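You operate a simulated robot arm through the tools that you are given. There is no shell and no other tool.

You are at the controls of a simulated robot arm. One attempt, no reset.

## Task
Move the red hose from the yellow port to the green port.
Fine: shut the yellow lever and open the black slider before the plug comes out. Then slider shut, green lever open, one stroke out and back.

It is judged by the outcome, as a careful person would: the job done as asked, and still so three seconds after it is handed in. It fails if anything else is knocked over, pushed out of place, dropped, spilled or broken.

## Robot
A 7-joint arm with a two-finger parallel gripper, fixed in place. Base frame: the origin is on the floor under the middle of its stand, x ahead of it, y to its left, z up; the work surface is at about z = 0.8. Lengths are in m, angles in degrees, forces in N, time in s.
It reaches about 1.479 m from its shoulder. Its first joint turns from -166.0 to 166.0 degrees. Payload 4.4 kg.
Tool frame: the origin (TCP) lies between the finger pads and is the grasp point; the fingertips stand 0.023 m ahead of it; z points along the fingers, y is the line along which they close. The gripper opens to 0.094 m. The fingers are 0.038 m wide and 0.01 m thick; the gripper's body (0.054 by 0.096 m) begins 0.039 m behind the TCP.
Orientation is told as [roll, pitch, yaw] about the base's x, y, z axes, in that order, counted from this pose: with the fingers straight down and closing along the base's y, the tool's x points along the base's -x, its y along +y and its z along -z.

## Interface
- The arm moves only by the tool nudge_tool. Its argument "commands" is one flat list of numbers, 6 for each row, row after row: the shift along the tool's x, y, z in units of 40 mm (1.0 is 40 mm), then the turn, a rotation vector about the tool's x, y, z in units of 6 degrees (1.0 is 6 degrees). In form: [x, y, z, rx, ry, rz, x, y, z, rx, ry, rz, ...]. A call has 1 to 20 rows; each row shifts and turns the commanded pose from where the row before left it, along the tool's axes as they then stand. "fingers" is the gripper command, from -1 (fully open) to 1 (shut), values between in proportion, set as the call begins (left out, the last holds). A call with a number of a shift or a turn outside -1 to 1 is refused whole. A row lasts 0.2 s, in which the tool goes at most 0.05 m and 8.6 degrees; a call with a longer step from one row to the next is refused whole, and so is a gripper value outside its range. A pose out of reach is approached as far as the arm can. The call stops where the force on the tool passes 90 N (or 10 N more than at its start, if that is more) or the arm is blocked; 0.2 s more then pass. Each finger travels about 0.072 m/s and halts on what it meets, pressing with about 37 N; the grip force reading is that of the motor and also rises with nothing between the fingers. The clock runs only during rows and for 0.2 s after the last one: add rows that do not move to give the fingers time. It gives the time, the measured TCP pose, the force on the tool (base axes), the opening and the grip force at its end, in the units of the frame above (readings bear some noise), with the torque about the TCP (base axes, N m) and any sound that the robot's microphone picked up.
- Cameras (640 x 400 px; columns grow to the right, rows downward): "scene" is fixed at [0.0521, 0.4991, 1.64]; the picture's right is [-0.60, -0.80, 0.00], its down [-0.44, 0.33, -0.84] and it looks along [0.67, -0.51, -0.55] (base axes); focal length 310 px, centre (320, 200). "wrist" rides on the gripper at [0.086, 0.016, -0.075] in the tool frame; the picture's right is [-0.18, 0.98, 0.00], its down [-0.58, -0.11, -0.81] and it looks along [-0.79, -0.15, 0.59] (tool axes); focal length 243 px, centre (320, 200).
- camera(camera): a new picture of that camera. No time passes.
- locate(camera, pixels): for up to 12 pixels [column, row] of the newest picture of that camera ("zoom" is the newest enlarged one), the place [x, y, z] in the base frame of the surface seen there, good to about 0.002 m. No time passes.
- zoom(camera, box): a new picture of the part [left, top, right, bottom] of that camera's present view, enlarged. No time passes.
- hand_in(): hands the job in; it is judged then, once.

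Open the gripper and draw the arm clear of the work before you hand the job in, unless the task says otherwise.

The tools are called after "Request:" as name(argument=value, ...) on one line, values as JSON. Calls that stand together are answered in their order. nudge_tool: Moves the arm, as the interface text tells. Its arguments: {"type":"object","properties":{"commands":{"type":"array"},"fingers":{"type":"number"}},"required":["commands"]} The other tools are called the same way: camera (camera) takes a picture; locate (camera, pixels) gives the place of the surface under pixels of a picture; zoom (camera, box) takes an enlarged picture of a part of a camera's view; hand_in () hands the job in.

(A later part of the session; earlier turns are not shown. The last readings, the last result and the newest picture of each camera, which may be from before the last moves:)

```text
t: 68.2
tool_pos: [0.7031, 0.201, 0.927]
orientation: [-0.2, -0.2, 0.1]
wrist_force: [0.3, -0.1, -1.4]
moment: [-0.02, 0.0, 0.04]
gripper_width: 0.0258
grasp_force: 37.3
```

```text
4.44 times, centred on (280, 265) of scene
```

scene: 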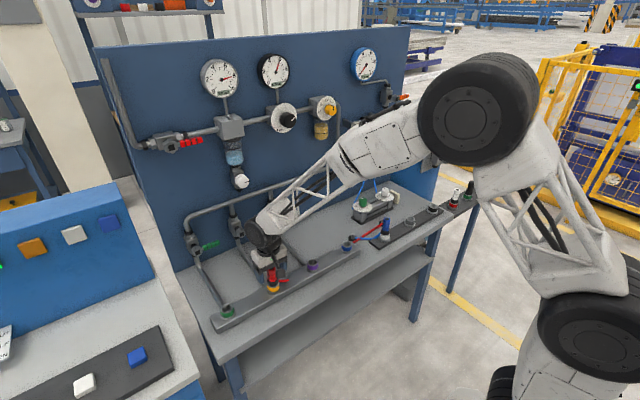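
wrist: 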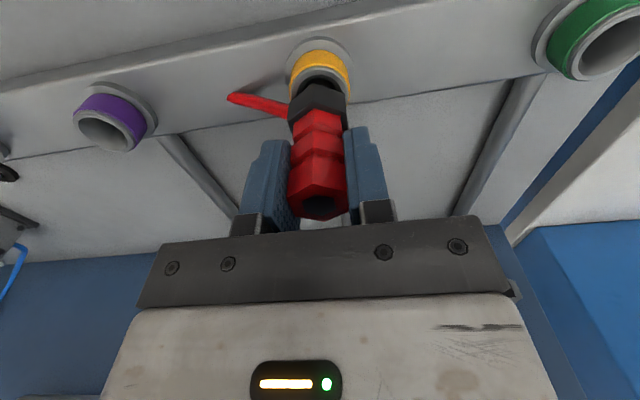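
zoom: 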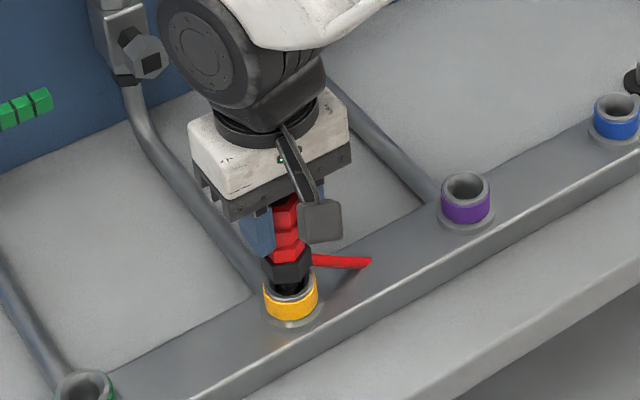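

The plug is rising freely (no force). I continue up to z≈1.01.

Request:
nudge_tool(commands=[0, 0, -0.4, 0, 0, 0, 0, 0, -0.5, 0, 0, 0, 0, 0, -0.6, 0, 0, 0, 0, 0, -0.6, 0, 0, 0])

Request:
camera(camera="wrist")

Request:
camera(camera="scene")

Request:
zoom(camera="scene", box=[210, 200, 400, 310])

```text
t: 69.2
tool_pos: [0.7022, 0.2003, 1.0105]
orientation: [-0.2, -0.1, 0.1]
wrist_force: [0.4, 0.3, -1.0]
moment: [-0.01, 0.0, -0.03]
gripper_width: 0.0261
grasp_force: 37.2
```

```text
taken
```

wrist: 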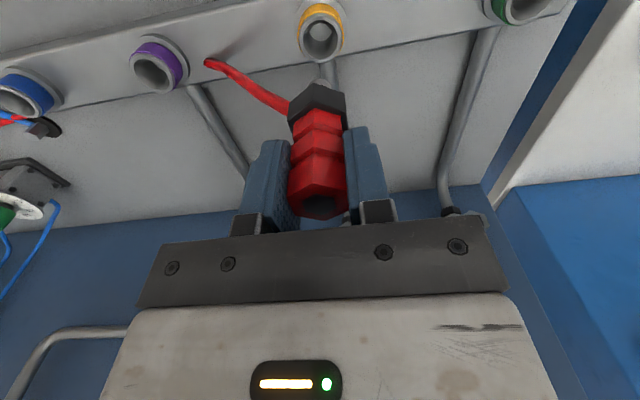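

```text
taken
```

scene: 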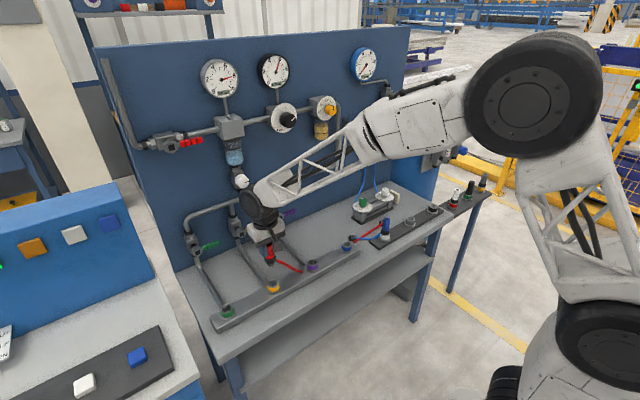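

```text
3.37 times, centred on (305, 255) of scene
```

zoom: 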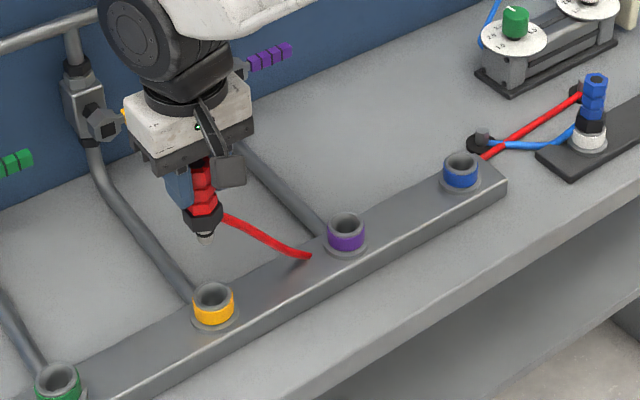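

The plug is out and clear (tip ≈0.945). I move +0.16 m in y to above the green port.

Request:
nudge_tool(commands=[0, 0.8, 0, 0, 0, 0, 0, 0.8, 0, 0, 0, 0, 0, 0.8, 0, 0, 0, 0, 0, 0.8, 0, 0, 0, 0, 0, 0.8, 0, 0, 0, 0, 0, 0, 0, 0, 0, 0])

Request:
camera(camera="wrist")

Request:
zoom(camera="scene", box=[180, 210, 340, 330])

```text
t: 70.6
tool_pos: [0.6997, 0.3576, 1.0089]
orientation: [-0.2, -0.1, 0.0]
wrist_force: [0.1, 0.4, -1.7]
moment: [0.03, -0.01, 0.02]
gripper_width: 0.0263
grasp_force: 36.9
```

```text
taken
```

wrist: 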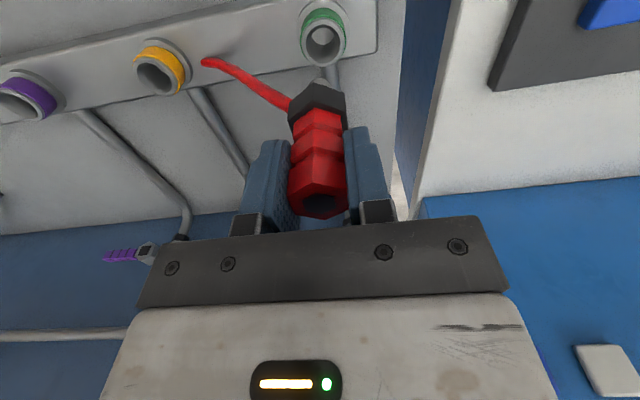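

```text
3.33 times, centred on (260, 270) of scene
```

zoom: 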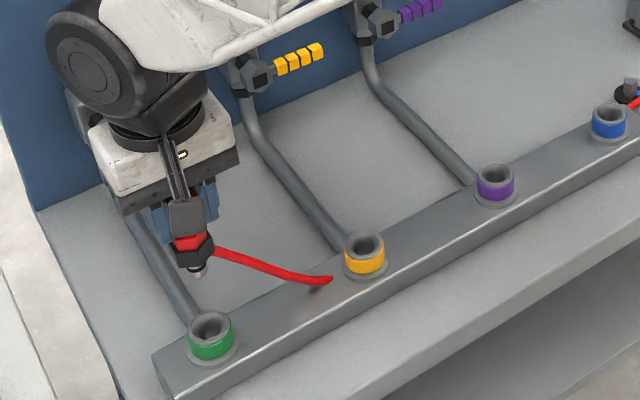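

The green hole appears at wrist (324,42), versus (321,40) for the yellow hole before, about 3 px right. I measure more closely.

Request:
nudge_tool(commands=[0, 0, 0, 0, 0, 0])

Request:
nudge_tool(commands=[0, 0, 0, 0, 0, 0])

Request:
zoom(camera="wrist", box=[270, 0, 370, 70])

Request:
locate(camera="zoom", pixels=[[270, 260], [420, 260], [345, 190], [345, 345], [290, 200], [400, 200], [290, 330], [400, 330], [300, 90], [480, 90]])

```text
t: 71.0
tool_pos: [0.7, 0.3586, 1.008]
orientation: [-0.3, -0.1, 0.0]
wrist_force: [0.1, 0.4, -1.0]
moment: [0.03, 0.01, -0.02]
gripper_width: 0.026
grasp_force: 37.1
```

```text
t: 71.4
tool_pos: [0.6999, 0.3575, 1.0103]
orientation: [-0.2, -0.1, 0.1]
wrist_force: [-0.1, -0.2, -1.6]
moment: [0.05, -0.04, -0.02]
gripper_width: 0.026
grasp_force: 36.7
```

```text
5.71 times, centred on (320, 35) of wrist
```

zoom: 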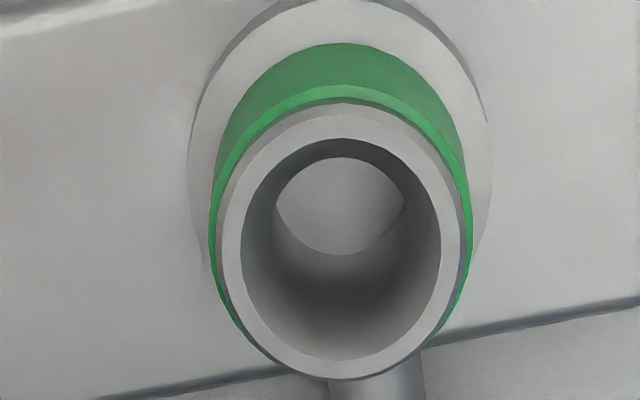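

```text
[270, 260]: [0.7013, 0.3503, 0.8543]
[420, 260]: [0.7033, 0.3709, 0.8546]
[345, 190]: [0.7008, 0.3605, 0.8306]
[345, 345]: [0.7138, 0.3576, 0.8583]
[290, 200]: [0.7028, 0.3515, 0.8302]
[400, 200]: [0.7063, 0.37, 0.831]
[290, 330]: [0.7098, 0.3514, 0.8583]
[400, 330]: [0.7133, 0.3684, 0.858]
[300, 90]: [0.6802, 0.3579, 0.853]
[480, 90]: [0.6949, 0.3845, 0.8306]
```

The averaged TCP is ~2 mm short in both x and y relative to the same offset over the yellow port. I correct by +2 mm each and lower to z≈0.95.

Request:
nudge_tool(commands=[-0.05, 0.05, 0.3, 0, 0, 0, 0, 0, 0.5, 0, 0, 0, 0, 0, 0.5, 0, 0, 0, 0, 0, 0.15, 0, 0, 0])

Request:
camera(camera="wrist")

Request:
zoom(camera="scene", box=[190, 250, 290, 325])

```text
t: 72.4
tool_pos: [0.7039, 0.3604, 0.9513]
orientation: [-0.3, -0.1, 0.1]
wrist_force: [0.7, 0.6, -1.7]
moment: [-0.01, 0.01, -0.03]
gripper_width: 0.0262
grasp_force: 36.6
```

```text
taken
```

wrist: 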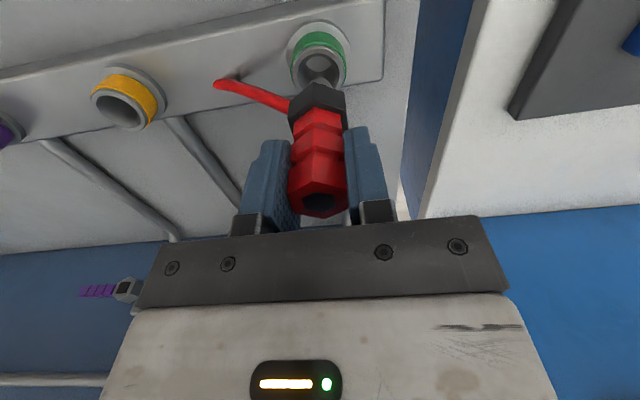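

```text
5.33 times, centred on (240, 288) of scene
```

zoom: 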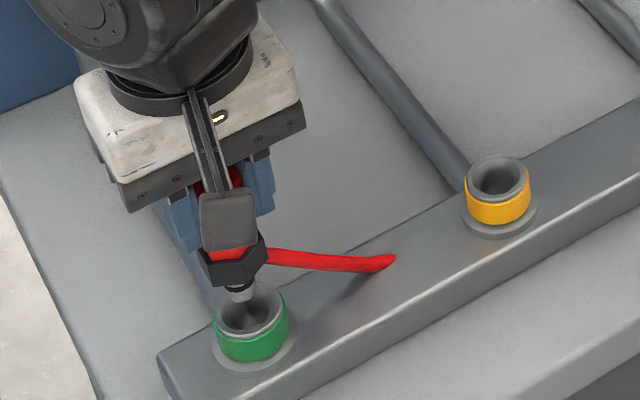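

The tip is over the hole (zoom (238,292) vs hole (250,315), perspective). I lower slowly 22 mm and check forces.

Request:
nudge_tool(commands=[0, 0, 0.2, 0, 0, 0, 0, 0, 0.2, 0, 0, 0, 0, 0, 0.15, 0, 0, 0])

Request:
camera(camera="wrist")

Request:
zoom(camera="scene", box=[190, 250, 290, 325])

```text
t: 73.2
tool_pos: [0.7033, 0.361, 0.9293]
orientation: [-0.2, -0.1, 0.1]
wrist_force: [0.1, 1.1, -0.9]
moment: [0.02, 0.0, -0.01]
gripper_width: 0.026
grasp_force: 37.3
```

```text
taken
```

wrist: 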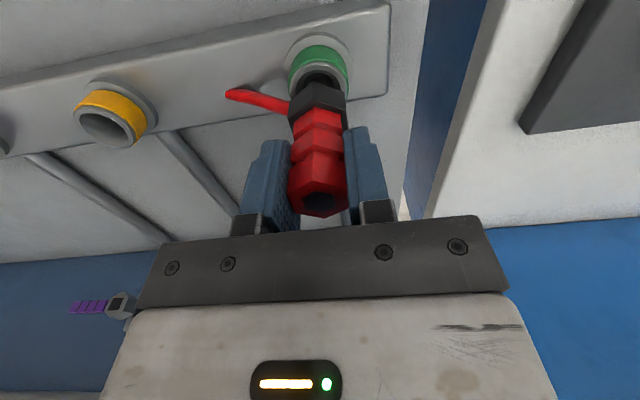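

```text
5.33 times, centred on (240, 288) of scene
```

zoom: 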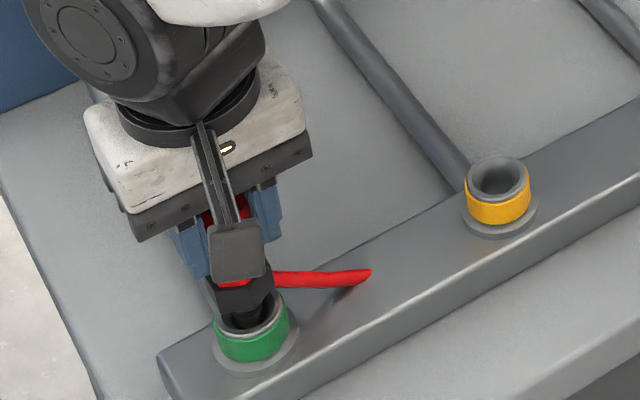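

Tip is entering without force. I continue down in 4 mm steps to the seat (TCP z≈0.911).

Request:
nudge_tool(commands=[0, 0, 0.1, 0, 0, 0, 0, 0, 0.1, 0, 0, 0, 0, 0, 0.1, 0, 0, 0, 0, 0, 0.1, 0, 0, 0])

Request:
nudge_tool(commands=[0, 0, 0.06, 0, 0, 0, 0, 0, 0, 0, 0, 0])

Request:
camera(camera="wrist")

Request:
zoom(camera="scene", box=[190, 250, 290, 325])

```text
t: 74.2
tool_pos: [0.7031, 0.3619, 0.9145]
orientation: [-0.2, -0.1, 0.2]
wrist_force: [-0.8, 0.7, 0.2]
moment: [0.02, 0.02, 0.01]
gripper_width: 0.0265
grasp_force: 37.1
```

```text
t: 74.8
tool_pos: [0.7035, 0.3616, 0.9138]
orientation: [-0.2, -0.3, 0.1]
wrist_force: [-3.3, 0.1, 30.0]
moment: [0.46, 0.26, 0.01]
gripper_width: 0.0263
grasp_force: 36.5
```

```text
taken
```

wrist: 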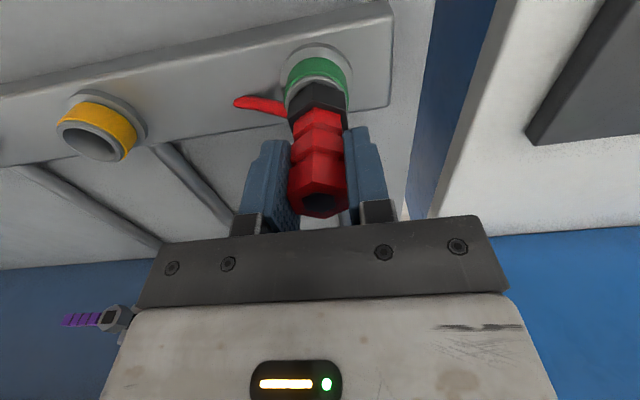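

```text
5.33 times, centred on (240, 288) of scene
```

zoom: 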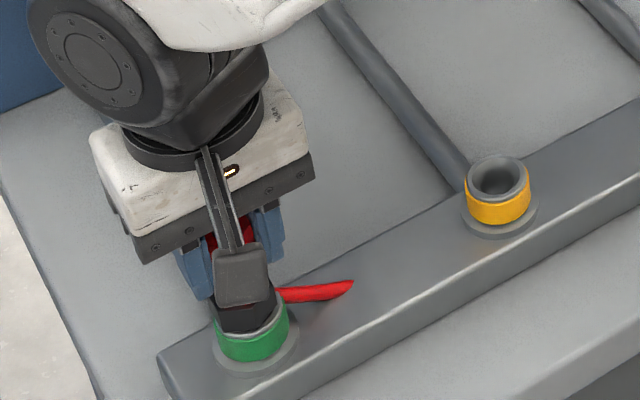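

Contact of 30 N at z=0.9138, ~2.5 mm above the previous seat; the ring centre (316) vs hex (318) suggests the plug is ~2 mm too far to +y. I ease up, shift -2 mm in y and press again.

Request:
nudge_tool(commands=[0, 0, -0.06, 0, 0, 0, 0.02, -0.05, 0, 0, 0, 0, 0, 0, 0.04, 0, 0, 0, 0, 0, 0.04, 0, 0, 0])

Request:
nudge_tool(commands=[0, 0, 0.03, 0, 0, 0])

```text
t: 75.8
tool_pos: [0.7024, 0.3581, 0.9118]
orientation: [-0.2, -0.1, 0.1]
wrist_force: [-1.7, -2.0, 25.0]
moment: [-0.13, -0.19, -0.03]
gripper_width: 0.0263
grasp_force: 37.3
```

```text
t: 76.2
tool_pos: [0.7027, 0.3585, 0.9099]
orientation: [-0.2, -0.2, 0.2]
wrist_force: [4.7, 0.6, 28.9]
moment: [0.53, -0.14, -0.04]
gripper_width: 0.0265
grasp_force: 36.9
```

Now z=0.910 with 29 N. I press slightly more to feel the seat.

Request:
nudge_tool(commands=[0, 0, 0.04, 0, 0, 0, 0, 0, 0, 0, 0, 0])

Request:
camera(camera="wrist")

Request:
zoom(camera="scene", box=[205, 270, 265, 325])

```text
t: 76.8
tool_pos: [0.702, 0.3582, 0.908]
orientation: [-0.2, 0.0, 0.1]
wrist_force: [1.7, -1.4, 26.1]
moment: [0.44, 0.03, -0.01]
gripper_width: 0.0264
grasp_force: 37.0
```

```text
taken
```

wrist: 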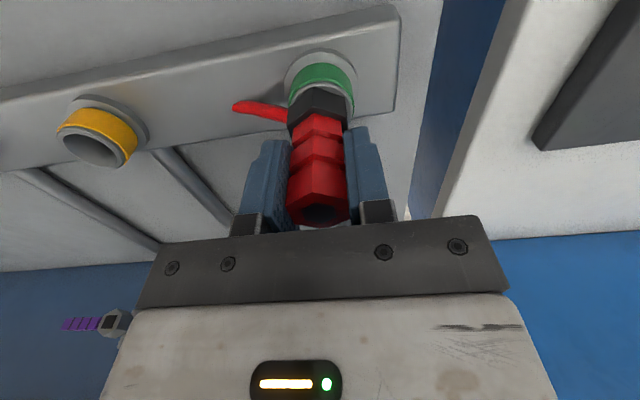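

```text
7.27 times, centred on (235, 298) of scene
```

zoom: 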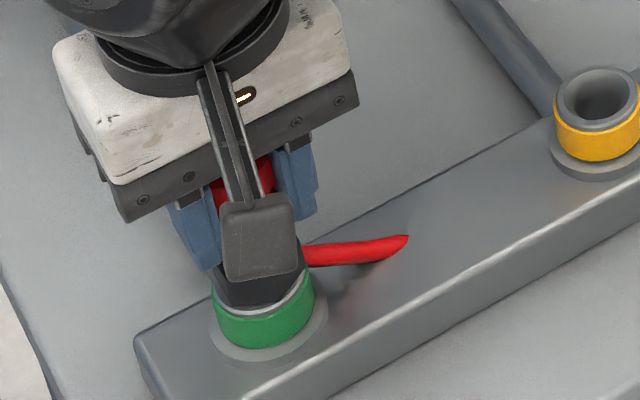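

The TCP keeps sinking at ~26 N, so the pads may be slipping on the plug. I measure the plug's heights against the port.

Request:
zoom(camera="wrist", box=[260, 40, 380, 240])

Request:
locate(camera="zoom", pixels=[[320, 335], [290, 330], [350, 330], [320, 300], [310, 200], [320, 130], [300, 100], [330, 90], [345, 100], [290, 130]])

Request:
zoom(camera="scene", box=[220, 285, 250, 315])

```text
2.00 times, centred on (320, 140) of wrist
```

zoom: 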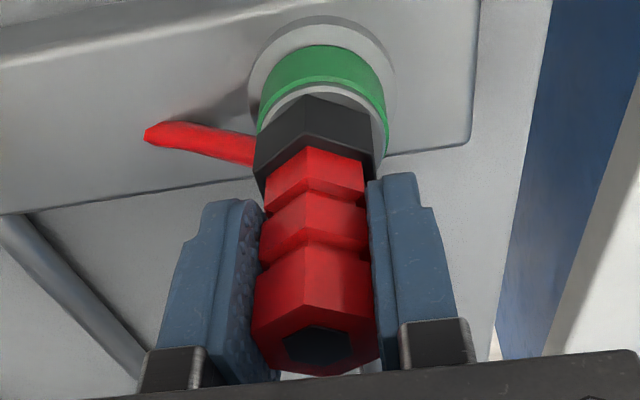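

```text
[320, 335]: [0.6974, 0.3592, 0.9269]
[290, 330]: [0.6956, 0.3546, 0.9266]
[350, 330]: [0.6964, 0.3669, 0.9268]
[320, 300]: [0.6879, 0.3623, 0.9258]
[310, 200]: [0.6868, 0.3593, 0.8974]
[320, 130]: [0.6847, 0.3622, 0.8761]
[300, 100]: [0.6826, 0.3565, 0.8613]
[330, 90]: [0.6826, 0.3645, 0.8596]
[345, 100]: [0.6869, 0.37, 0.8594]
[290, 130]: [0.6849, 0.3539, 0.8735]
```

```text
13.33 times, centred on (235, 300) of scene
```

zoom: 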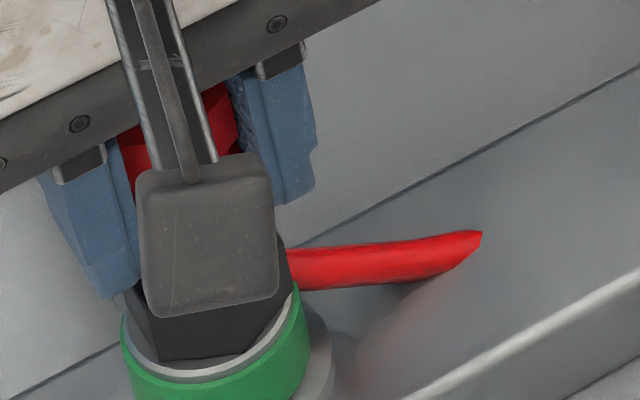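

The plug's top is at z≈0.927, the same height as it had in the yellow port, so it is seated. I release and look.

Request:
nudge_tool(commands=[0, 0, -0.05, 0, 0, 0, 0, 0, 0, 0, 0, 0, 0, 0, 0, 0, 0, 0], fingers=-0.5)

Request:
nudge_tool(commands=[0, 0, -0.5, 0, 0, 0, 0, 0, -0.8, 0, 0, 0, 0, 0, -0.8, 0, 0, 0, 0, 0, -0.8, 0, 0, 0])

Request:
camera(camera="wrist")

Request:
zoom(camera="scene", box=[190, 220, 310, 325])

```text
t: 77.6
tool_pos: [0.7024, 0.3578, 0.9084]
orientation: [-0.1, -0.1, 0.0]
wrist_force: [0.2, -0.1, 0.3]
moment: [-0.01, -0.06, 0.0]
gripper_width: 0.0708
grasp_force: 0.1
```

```text
t: 78.6
tool_pos: [0.7035, 0.3601, 1.0254]
orientation: [-0.3, -0.1, 0.1]
wrist_force: [-0.6, -0.2, -0.1]
moment: [-0.01, 0.03, 0.02]
gripper_width: 0.0708
grasp_force: 0.1
```

```text
taken
```

wrist: 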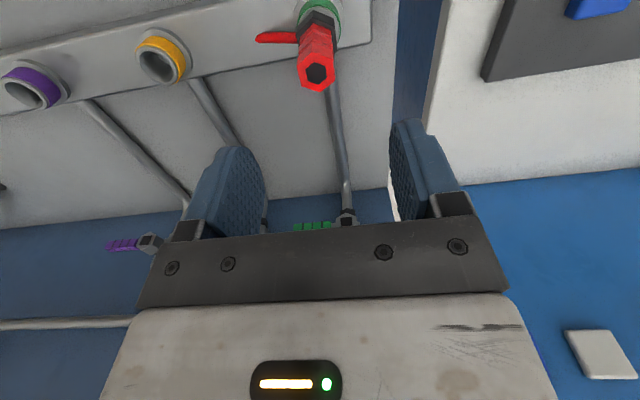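

```text
3.81 times, centred on (250, 272) of scene
```

zoom: 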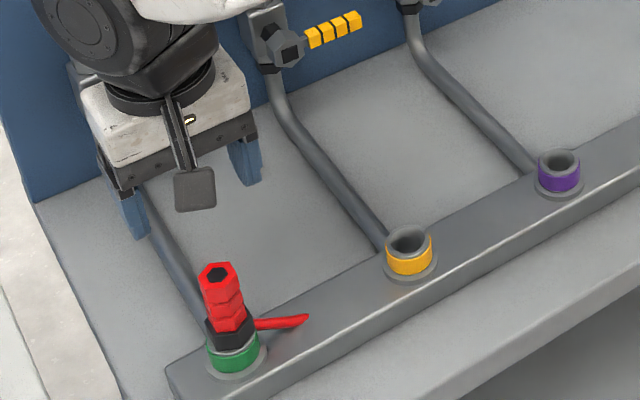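

The plug stands in the green port. I compare its seating height and tilt in a close zoom.

Request:
zoom(camera="scene", box=[213, 284, 245, 320])

Request:
locate(camera="zoom", pixels=[[262, 85], [305, 90], [262, 130], [262, 170], [265, 230], [265, 265], [255, 85], [290, 60], [275, 85], [275, 110]])

```text
11.11 times, centred on (229, 302) of scene
```

zoom: 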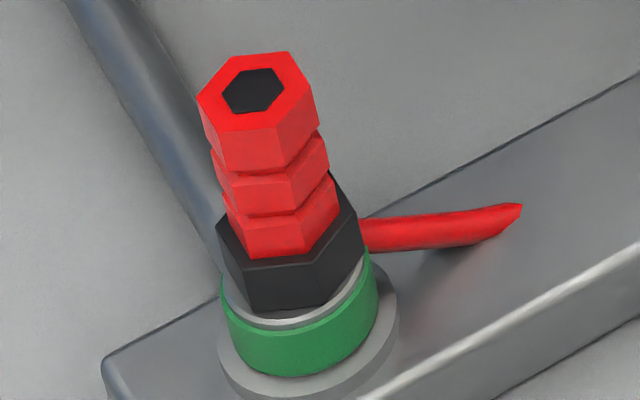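

```text
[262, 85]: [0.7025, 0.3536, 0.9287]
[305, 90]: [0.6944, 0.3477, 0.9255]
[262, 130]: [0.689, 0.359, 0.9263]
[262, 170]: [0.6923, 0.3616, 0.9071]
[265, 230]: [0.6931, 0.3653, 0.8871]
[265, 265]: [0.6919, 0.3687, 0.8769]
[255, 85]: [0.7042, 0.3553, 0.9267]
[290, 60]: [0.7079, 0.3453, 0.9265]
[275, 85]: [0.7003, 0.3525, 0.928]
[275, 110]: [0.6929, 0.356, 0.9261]
```

The plug is upright and seated at the same height as before. Now for the slider: I rise and return to y≈0, x≈0.67, z≈1.25, where the tool can safely swing to level.

Request:
nudge_tool(commands=[0, 0, -0.93, 0, 0, 0, 0, 0, -0.93, 0, 0, 0, 0, 0, -0.93, 0, 0, 0, 0, 0, -0.93, 0, 0, 0, 0, 0, -0.93, 0, 0, 0, 0, 0, -0.93, 0, 0, 0, 0.1, -1, 0, 0, 0, 0, 0.1, -1, 0, 0, 0, 0, 0.1, -1, 0, 0, 0, 0, 0.1, -1, 0, 0, 0, 0, 0.1, -1, 0, 0, 0, 0, 0.1, -1, 0, 0, 0, 0, 0.1, -1, 0, 0, 0, 0, 0.1, -1, 0, 0, 0, 0, 0.1, -1, 0, 0, 0, 0])

Request:
camera(camera="scene")

```text
t: 81.8
tool_pos: [0.6663, 0.001, 1.2519]
orientation: [-0.2, -0.1, 0.2]
wrist_force: [-0.7, 0.0, 0.5]
moment: [0.02, 0.0, -0.01]
gripper_width: 0.0704
grasp_force: 0.1
```

```text
taken
```

scene: 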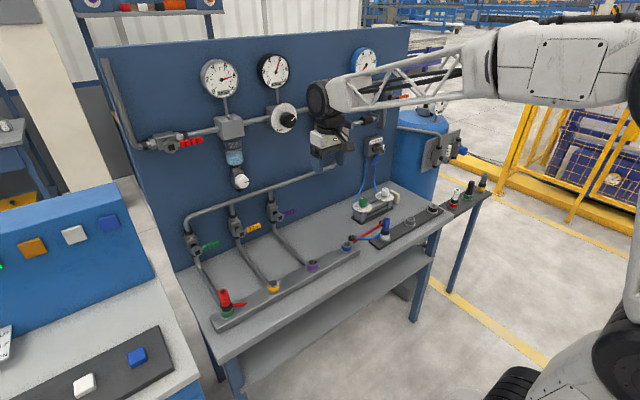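

Same posture as before. I tilt up to level in plane.

Request:
nudge_tool(commands=[0, 0, 0, 0, -1, 0, 0, 0, 0, 0, -1, 0, 0, 0, 0, 0, -1, 0, 0, 0, 0, 0, -1, 0, 0, 0, 0, 0, -1, 0, 0, 0, 0, 0, -1, 0, 0, 0, 0, 0, -1, 0, 0, 0, 0, 0, -1, 0])

Request:
nudge_tool(commands=[0, 0, 0, 0, -1, 0, 0, 0, 0, 0, -1, 0, 0, 0, 0, 0, -1, 0, 0, 0, 0, 0, -1, 0, 0, 0, 0, 0, -1, 0, 0, 0, 0, 0, -1, 0, 0, 0, 0, 0, -1, 0])

Request:
camera(camera="scene")

```text
t: 83.6
tool_pos: [0.6669, 0.0004, 1.2504]
orientation: [-0.4, -48.2, 0.5]
wrist_force: [-0.2, -0.8, 0.1]
moment: [0.01, -0.02, 0.0]
gripper_width: 0.0705
grasp_force: 0.0
```

```text
t: 85.2
tool_pos: [0.6667, 0.0009, 1.2501]
orientation: [-138.9, -89.6, 138.8]
wrist_force: [0.2, -0.7, 0.1]
moment: [-0.02, -0.04, -0.01]
gripper_width: 0.0705
grasp_force: 0.2
```

```text
taken
```

scene: 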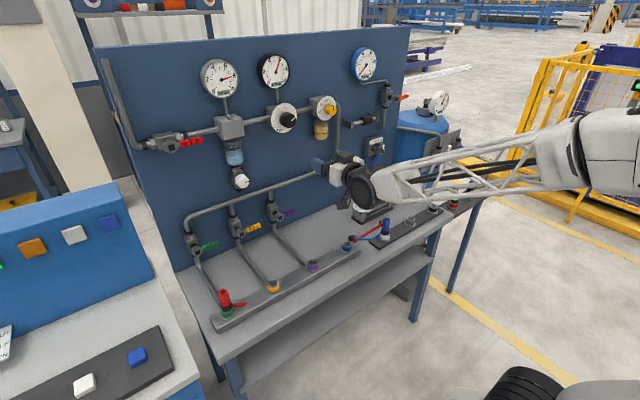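

Level at y≈0. I move across towards the slider (y≈-0.437) in this posture.

Request:
nudge_tool(commands=[0.1, -1, 0, 0, 0, 0, 0.1, -1, 0, 0, 0, 0, 0.1, -1, 0, 0, 0, 0, 0.1, -1, 0, 0, 0, 0, 0.1, -1, 0, 0, 0, 0])

Request:
nudge_tool(commands=[0.1, -1, 0, 0, 0, 0, 0.1, -1, 0, 0, 0, 0, 0.1, -1, 0, 0, 0, 0, 0.1, -1, 0, 0, 0, 0, 0.1, -1, 0, 0, 0, 0, 0.1, -0.95, 0, 0, 0, 0])

```text
t: 86.4
tool_pos: [0.6663, -0.2049, 1.2292]
orientation: [-119.2, -89.8, 119.3]
wrist_force: [0.1, -0.5, -0.3]
moment: [0.01, 0.02, 0.0]
gripper_width: 0.0705
grasp_force: 0.1
```

```text
t: 87.8
tool_pos: [0.6656, -0.4407, 1.2085]
orientation: [-121.3, -89.7, 121.4]
wrist_force: [0.8, -0.5, 0.2]
moment: [-0.01, -0.01, 0.03]
gripper_width: 0.0706
grasp_force: 0.1
```

No reach issue. I roll the tool +90° about its axis so it closes vertically on the slider.

Request:
nudge_tool(commands=[0, 0, 0, 0, 0, 1, 0, 0, 0, 0, 0, 1, 0, 0, 0, 0, 0, 1, 0, 0, 0, 0, 0, 1, 0, 0, 0, 0, 0, 1, 0, 0, 0, 0, 0, 1, 0, 0, 0, 0, 0, 1, 0, 0, 0, 0, 0, 1, 0, 0, 0, 0, 0, 1, 0, 0, 0, 0, 0, 1, 0, 0, 0, 0, 0, 1, 0, 0, 0, 0, 0, 1, 0, 0, 0, 0, 0, 1, 0, 0, 0, 0, 0, 1, 0, 0, 0, 0, 0, 1])

Request:
camera(camera="wrist")

Request:
camera(camera="scene")

```text
t: 91.0
tool_pos: [0.6682, -0.4384, 1.2084]
orientation: [90.1, -0.2, -89.9]
wrist_force: [0.1, -0.6, 0.3]
moment: [0.01, 0.0, 0.02]
gripper_width: 0.0705
grasp_force: 0.0
```

```text
taken
```

wrist: 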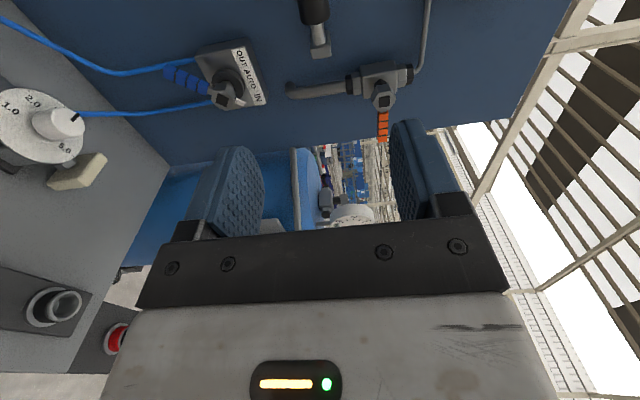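

```text
taken
```

scene: 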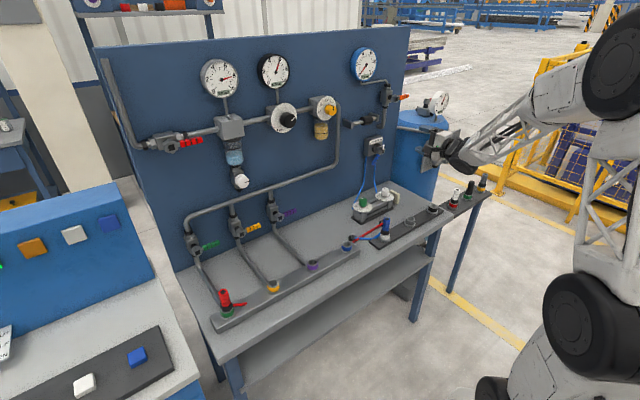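

Rolled. The slider is at wrist (315,10). I advance to x≈0.82 with a -7 mm z correction and check.

Request:
nudge_tool(commands=[0, -0.17, 0.95, 0, 0, 0, 0, 0, 0.95, 0, 0, 0, 0, 0, 0.95, 0, 0, 0, 0, 0, 0.95, 0, 0, 0])

Request:
camera(camera="wrist")

```text
t: 92.0
tool_pos: [0.8186, -0.4388, 1.201]
orientation: [90.0, -0.2, -89.9]
wrist_force: [0.8, -1.3, 0.2]
moment: [-0.03, 0.01, 0.0]
gripper_width: 0.0705
grasp_force: 0.1
```

```text
taken
```

wrist: 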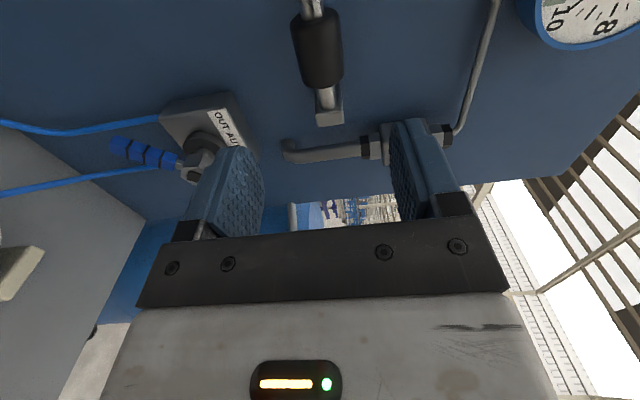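

Request:
locate(camera="wrist", pixels=[[312, 20], [315, 50], [320, 80], [297, 50], [338, 48], [322, 95], [308, 5], [328, 115], [330, 105]])

```text
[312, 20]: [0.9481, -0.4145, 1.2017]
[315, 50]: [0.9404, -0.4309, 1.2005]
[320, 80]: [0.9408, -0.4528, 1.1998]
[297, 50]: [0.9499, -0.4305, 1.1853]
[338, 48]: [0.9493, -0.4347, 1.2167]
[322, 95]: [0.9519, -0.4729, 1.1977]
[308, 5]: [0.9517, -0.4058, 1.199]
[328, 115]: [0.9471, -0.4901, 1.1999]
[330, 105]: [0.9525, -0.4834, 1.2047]
```

Slider spans y -0.413…-0.458, centre z≈1.201. I advance to x≈0.948 around it.

Request:
nudge_tool(commands=[0.05, 0, 0.81, 0, 0, 0, 0, 0, 0.81, 0, 0, 0, 0, 0, 0.81, 0, 0, 0, 0, 0, 0.81, 0, 0, 0])

Request:
camera(camera="wrist")

```text
t: 93.0
tool_pos: [0.9517, -0.439, 1.2028]
orientation: [90.1, -0.2, -89.9]
wrist_force: [-0.1, 0.7, 0.2]
moment: [-0.01, 0.0, 0.02]
gripper_width: 0.0703
grasp_force: 0.0
```

```text
taken
```

wrist: 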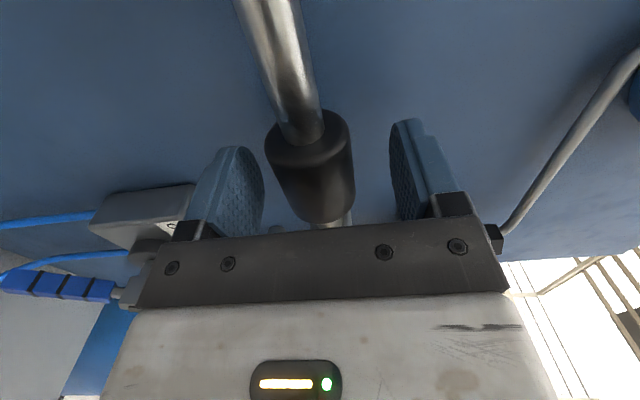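

The slider is between the fingers, slightly low (column 310 vs 318). I shift down 1.5 mm and close.

Request:
nudge_tool(commands=[0.04, -0.04, 0, 0, 0, 0, 0, 0, 0, 0, 0, 0, 0, 0, 0, 0, 0, 0, 0, 0, 0, 0, 0, 0], fingers=1)

Request:
nudge_tool(commands=[0.2, 0, 0, 0, 0, 0, 0.2, 0, 0, 0, 0, 0])

Request:
camera(camera="wrist")

```text
t: 94.0
tool_pos: [0.9494, -0.4349, 1.1996]
orientation: [90.0, -0.2, -89.9]
wrist_force: [13.6, -1.5, -7.8]
moment: [2.03, 0.13, -0.36]
gripper_width: 0.0375
grasp_force: 45.0
```

```text
t: 94.6
tool_pos: [0.9502, -0.4194, 1.2005]
orientation: [90.1, -0.2, -89.9]
wrist_force: [36.4, -0.2, -6.4]
moment: [1.71, 0.04, 0.2]
gripper_width: 0.0378
grasp_force: 44.7
```

```text
taken
```

wrist: 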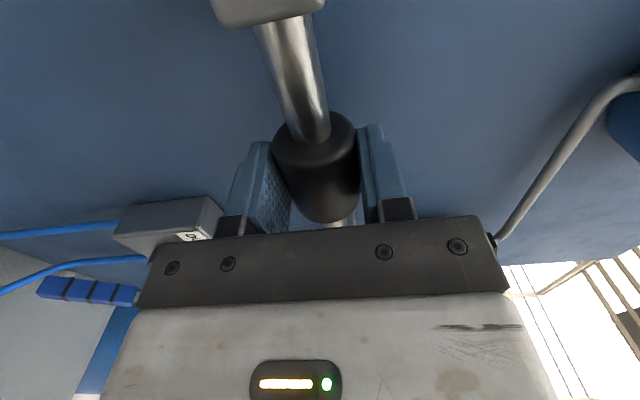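

The slider moves with the gripper. I relieve the x-load by 1 mm and continue towards +y until the stop.

Request:
nudge_tool(commands=[0.15, 0, 0.03, 0, 0, 0, 0.15, 0, 0, 0, 0, 0, 0.1, 0, 0, 0, 0, 0])

Request:
nudge_tool(commands=[0.1, 0, 0, 0, 0, 0, 0.1, 0, 0, 0, 0, 0])

Request:
camera(camera="wrist")

```text
t: 95.4
tool_pos: [0.9494, -0.4026, 1.2]
orientation: [90.1, -0.3, -89.8]
wrist_force: [-25.0, 0.1, -9.3]
moment: [1.88, 0.36, -0.62]
gripper_width: 0.0377
grasp_force: 44.4
```

```text
t: 96.0
tool_pos: [0.95, -0.3954, 1.2002]
orientation: [90.0, -0.2, -90.0]
wrist_force: [-3.0, -35.3, -8.5]
moment: [1.55, 0.07, -0.47]
gripper_width: 0.0383
grasp_force: 45.2
```

```text
taken
```

wrist: 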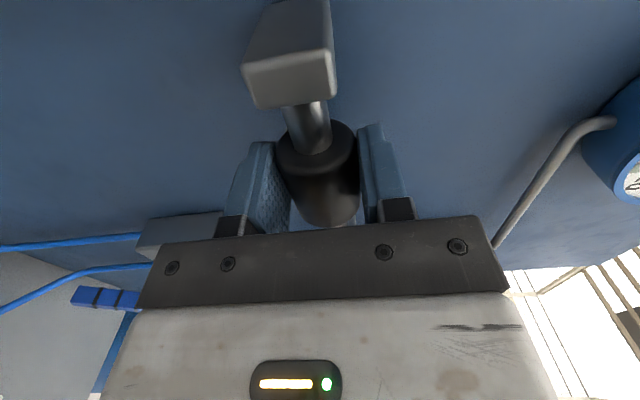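

Stop met (Fy -35 N) at the original position: slider shut. I release and back out.

Request:
nudge_tool(commands=[-0.04, 0, 0, 0, 0, 0, 0, 0, 0, 0, 0, 0, 0, 0, 0, 0, 0, 0], fingers=-0.5)

Request:
nudge_tool(commands=[0, 0, -0.8, 0, 0, 0, 0, 0, -0.9, 0, 0, 0, 0, 0, -0.9, 0, 0, 0, 0, 0, -0.9, 0, 0, 0, 0, 0, -0.9, 0, 0, 0])

Request:
zoom(camera="scene", box=[320, 80, 440, 170])

Request:
camera(camera="wrist")

```text
t: 96.8
tool_pos: [0.9504, -0.3963, 1.2013]
orientation: [90.1, -0.2, -89.9]
wrist_force: [-0.7, -0.8, -0.7]
moment: [0.0, 0.0, 0.02]
gripper_width: 0.0704
grasp_force: 0.1
```

```text
t: 98.0
tool_pos: [0.7718, -0.394, 1.2005]
orientation: [90.1, -0.2, -89.9]
wrist_force: [-0.5, 0.1, -0.6]
moment: [0.01, -0.02, 0.01]
gripper_width: 0.0705
grasp_force: 0.0
```

```text
4.44 times, centred on (380, 125) of scene
```

zoom: 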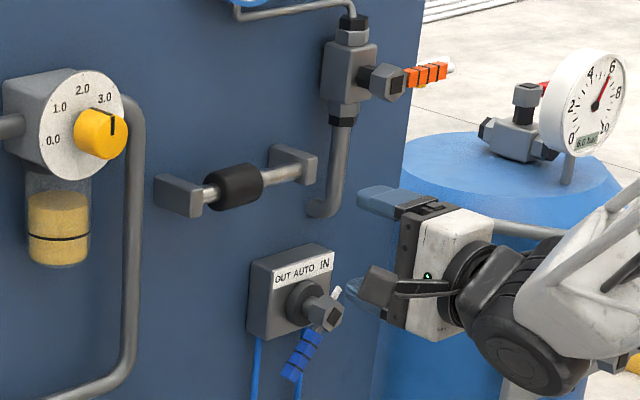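

```text
taken
```

wrist: 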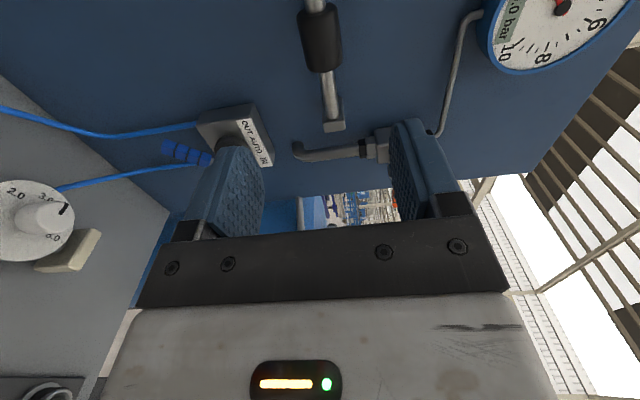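

Slider is back at its shut end and the selector is untouched. I back off further and unroll the tool.

Request:
nudge_tool(commands=[0, 0, -0.9, 0, 0, 0, 0, 0, -0.9, 0, 0, 0, 0, 0, -0.7, 0, 0, 0, 0, 0, 0, 0, 0, -1, 0, 0, 0, 0, 0, -1, 0, 0, 0, 0, 0, -1, 0, 0, 0, 0, 0, -1, 0, 0, 0, 0, 0, -1, 0, 0, 0, 0, 0, -1, 0, 0, 0, 0, 0, -1, 0, 0, 0, 0, 0, -1, 0, 0, 0, 0, 0, -1, 0, 0, 0, 0, 0, -1, 0, 0, 0, 0, 0, -1, 0, 0, 0, 0, 0, -1, 0, 0, 0, 0, 0, -1, 0, 0, 0, 0, 0, -1, 0, 0, 0, 0, 0, -1], fingers=1)

Request:
nudge_tool(commands=[-0.1, 1, 0, 0, 0, 0, -0.1, 1, 0, 0, 0, 0, -0.1, 1, 0, 0, 0, 0, -0.1, 1, 0, 0, 0, 0, -0.1, 1, 0, 0, 0, 0, -0.1, 1, 0, 0, 0, 0, -0.1, 1, 0, 0, 0, 0, -0.1, 1, 0, 0, 0, 0, -0.1, 1, 0, 0, 0, 0, -0.1, 0.85, 0, 0, 0, 0])

Request:
camera(camera="scene")

```text
t: 101.8
tool_pos: [0.6742, -0.3955, 1.2003]
orientation: [-111.2, -89.6, 111.3]
wrist_force: [0.0, -0.3, 0.5]
moment: [0.02, 0.01, 0.03]
gripper_width: 0.0003
grasp_force: 37.4
```

```text
t: 104.0
tool_pos: [0.6707, -0.0036, 1.2385]
orientation: [-125.0, -89.7, 124.9]
wrist_force: [-0.3, 0.6, -0.2]
moment: [0.01, -0.02, -0.01]
gripper_width: 0.0
grasp_force: 36.6
```

```text
taken
```

scene: 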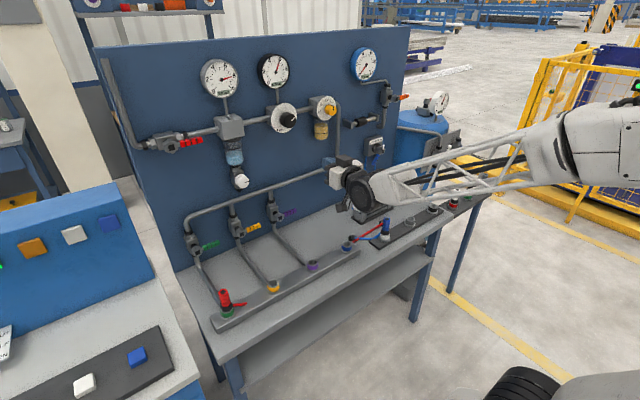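

At y≈0, level, fingers closed. I go on to y≈0.255 and then tilt to pitch -60, watching for limits.

Request:
nudge_tool(commands=[0, 1, 0, 0, 0, 0, 0, 1, 0, 0, 0, 0, 0, 1, 0, 0, 0, 0, 0, 1, 0, 0, 0, 0, 0, 1, 0, 0, 0, 0, 0, 1, 0, 0, 0, 0, 0, 0.45, 0, 0, 0, 0])

Request:
nudge_tool(commands=[0, 0, 0, 0, 1, 0, 0, 0, 0, 0, 1, 0, 0, 0, 0, 0, 1, 0, 0, 0, 0, 0, 1, 0, 0, 0, 0, 0, 1, 0])

Request:
camera(camera="scene")

```text
t: 105.6
tool_pos: [0.6709, 0.257, 1.237]
orientation: [-121.9, -89.7, 122.1]
wrist_force: [-0.9, 0.8, -0.4]
moment: [0.02, 0.0, -0.04]
gripper_width: 0.0
grasp_force: 37.3
```

```text
t: 106.8
tool_pos: [0.6725, 0.2578, 1.2367]
orientation: [-0.5, -60.1, 0.5]
wrist_force: [-0.4, -0.9, 0.5]
moment: [-0.01, 0.0, -0.02]
gripper_width: 0.0003
grasp_force: 37.2
```

```text
taken
```

scene: 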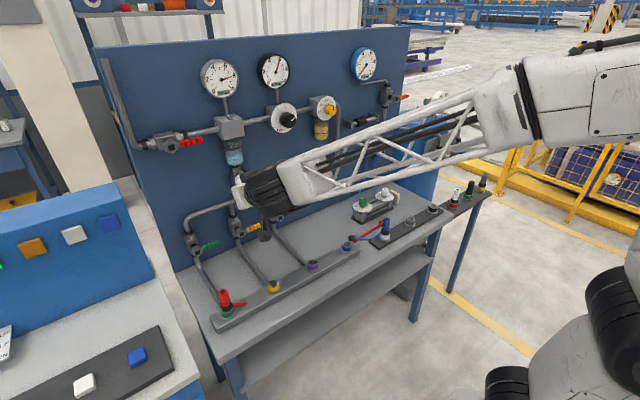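

Reach is fine. I go forward and down to about [0.86, 0.258, 1.02], between the green and yellow valves.

Request:
nudge_tool(commands=[0.335, 0, 0.967, 0, 0, 0, 0.335, 0, 0.967, 0, 0, 0, 0.335, 0, 0.967, 0, 0, 0, 0.335, 0, 0.967, 0, 0, 0, 0.335, 0, 0.967, 0, 0, 0, 0.335, 0, 0.967, 0, 0, 0, 0.335, 0, 0.967, 0, 0, 0])

Request:
camera(camera="wrist")

Request:
camera(camera="scene")

```text
t: 108.4
tool_pos: [0.8601, 0.2552, 1.0207]
orientation: [-0.4, -60.2, 0.6]
wrist_force: [-0.2, 0.3, 0.3]
moment: [0.0, 0.0, -0.01]
gripper_width: 0.0
grasp_force: 37.5
```

```text
taken
```

wrist: 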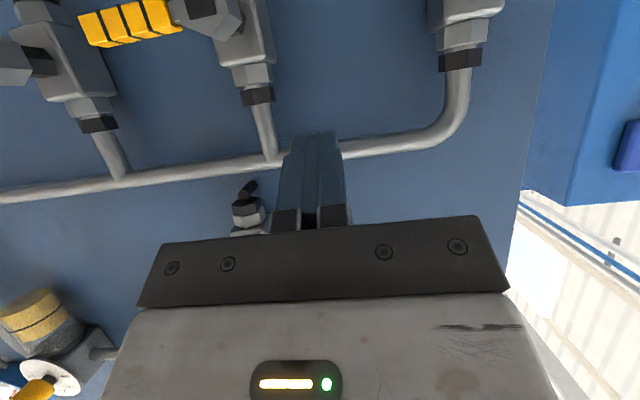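

```text
taken
```

scene: 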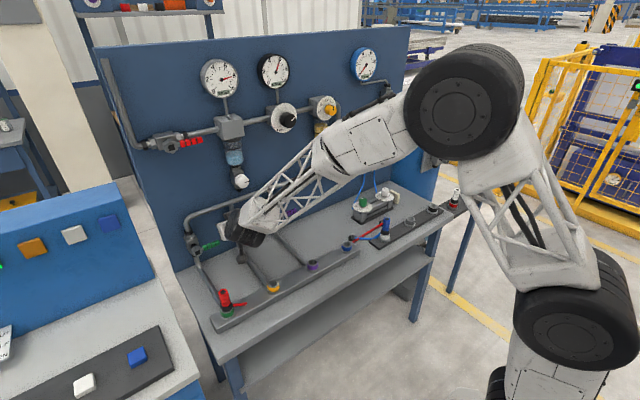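

The fingers hang between the valves. I lower to about [0.89, 0.255, 0.89], right of the green handle's end (y≈0.28).

Request:
nudge_tool(commands=[0.61, 0, 0.569, 0, 0, 0, 0.61, 0, 0.569, 0, 0, 0, 0.61, 0, 0.569, 0, 0, 0])

Request:
camera(camera="wrist")

Request:
zoom(camera="scene", box=[170, 190, 310, 320])

```text
t: 109.2
tool_pos: [0.8846, 0.2545, 0.9218]
orientation: [-0.4, -60.3, 0.4]
wrist_force: [-0.7, -1.0, 0.3]
moment: [0.05, 0.04, 0.02]
gripper_width: 0.0
grasp_force: 37.3
```

```text
taken
```

wrist: 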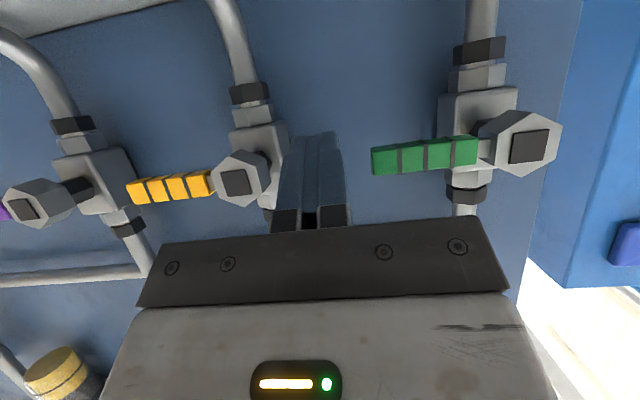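

```text
3.08 times, centred on (240, 255) of scene
```

zoom: 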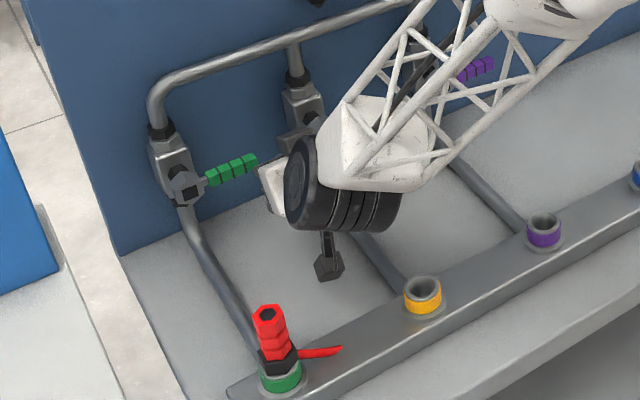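

I lower to z≈0.885 and x≈0.90, then check the handle's position relative to the finger.

Request:
locate(camera="wrist", pixels=[[378, 158], [400, 156], [440, 152], [470, 150], [425, 145], [425, 165], [530, 147], [235, 182], [425, 154]])

Request:
nudge_tool(commands=[0.306, 0, 0.394, 0, 0, 0, 0.306, 0, 0.394, 0, 0, 0])

Request:
camera(camera="wrist")

Request:
zoom(camera="scene", box=[170, 190, 310, 320])

```text
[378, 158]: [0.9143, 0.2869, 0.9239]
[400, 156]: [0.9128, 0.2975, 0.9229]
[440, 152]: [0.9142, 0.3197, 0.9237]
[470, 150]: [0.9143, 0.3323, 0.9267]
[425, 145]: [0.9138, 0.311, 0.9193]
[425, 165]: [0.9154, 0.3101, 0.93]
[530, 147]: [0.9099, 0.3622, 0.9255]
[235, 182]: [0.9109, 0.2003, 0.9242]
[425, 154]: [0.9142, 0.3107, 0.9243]
```

```text
t: 109.8
tool_pos: [0.8984, 0.2557, 0.8862]
orientation: [-0.4, -60.1, 0.5]
wrist_force: [0.2, -0.7, -0.1]
moment: [0.01, 0.01, 0.05]
gripper_width: 0.0
grasp_force: 37.0
```

```text
taken
```

wrist: 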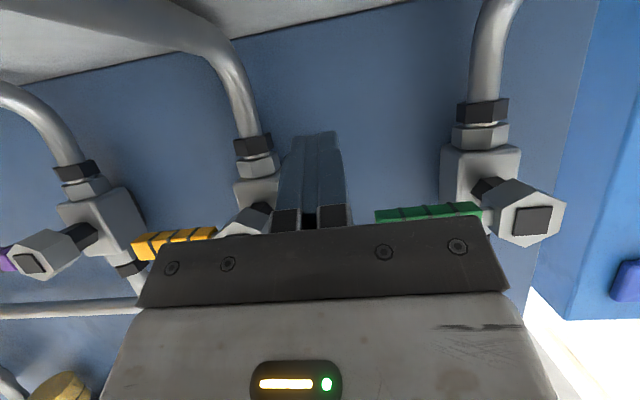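

```text
3.08 times, centred on (240, 255) of scene
```

zoom: 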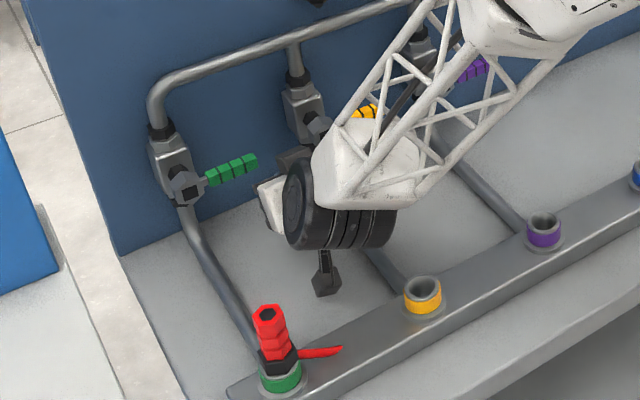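

The green handle's centre is z≈0.925, spanning y 0.28–0.337. I slide the closed fingers under it to y≈0.300 and raise to contact.

Request:
nudge_tool(commands=[0, 0.37, 0, 0, 0, 0, 0, 0.37, 0, 0, 0, 0, 0, 0.37, 0, 0, 0, 0, -0.195, 0, -0.1125, 0, 0, 0, -0.195, 0, -0.1125, 0, 0, 0])

Request:
camera(camera="wrist")

Request:
zoom(camera="scene", box=[170, 190, 310, 320])

```text
t: 111.0
tool_pos: [0.8989, 0.2991, 0.9042]
orientation: [-0.6, -60.0, 0.5]
wrist_force: [0.1, 0.4, -1.1]
moment: [-0.01, -0.04, 0.04]
gripper_width: 0.0
grasp_force: 36.8
```

```text
taken
```

wrist: 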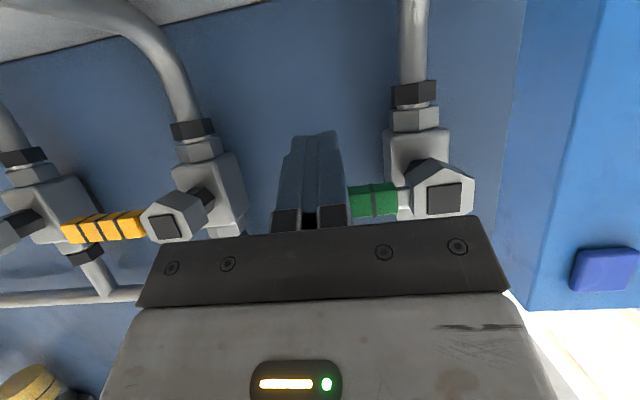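

```text
3.08 times, centred on (240, 255) of scene
```

zoom: 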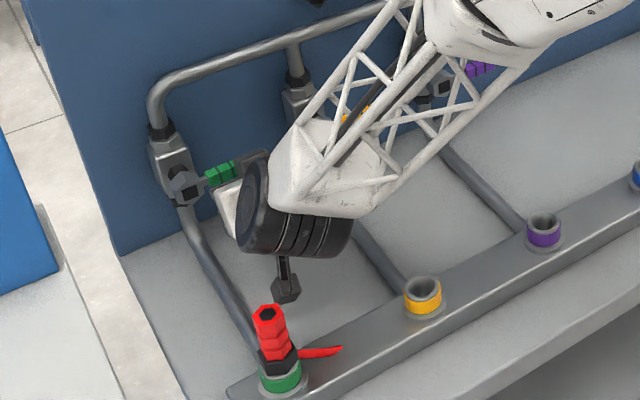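

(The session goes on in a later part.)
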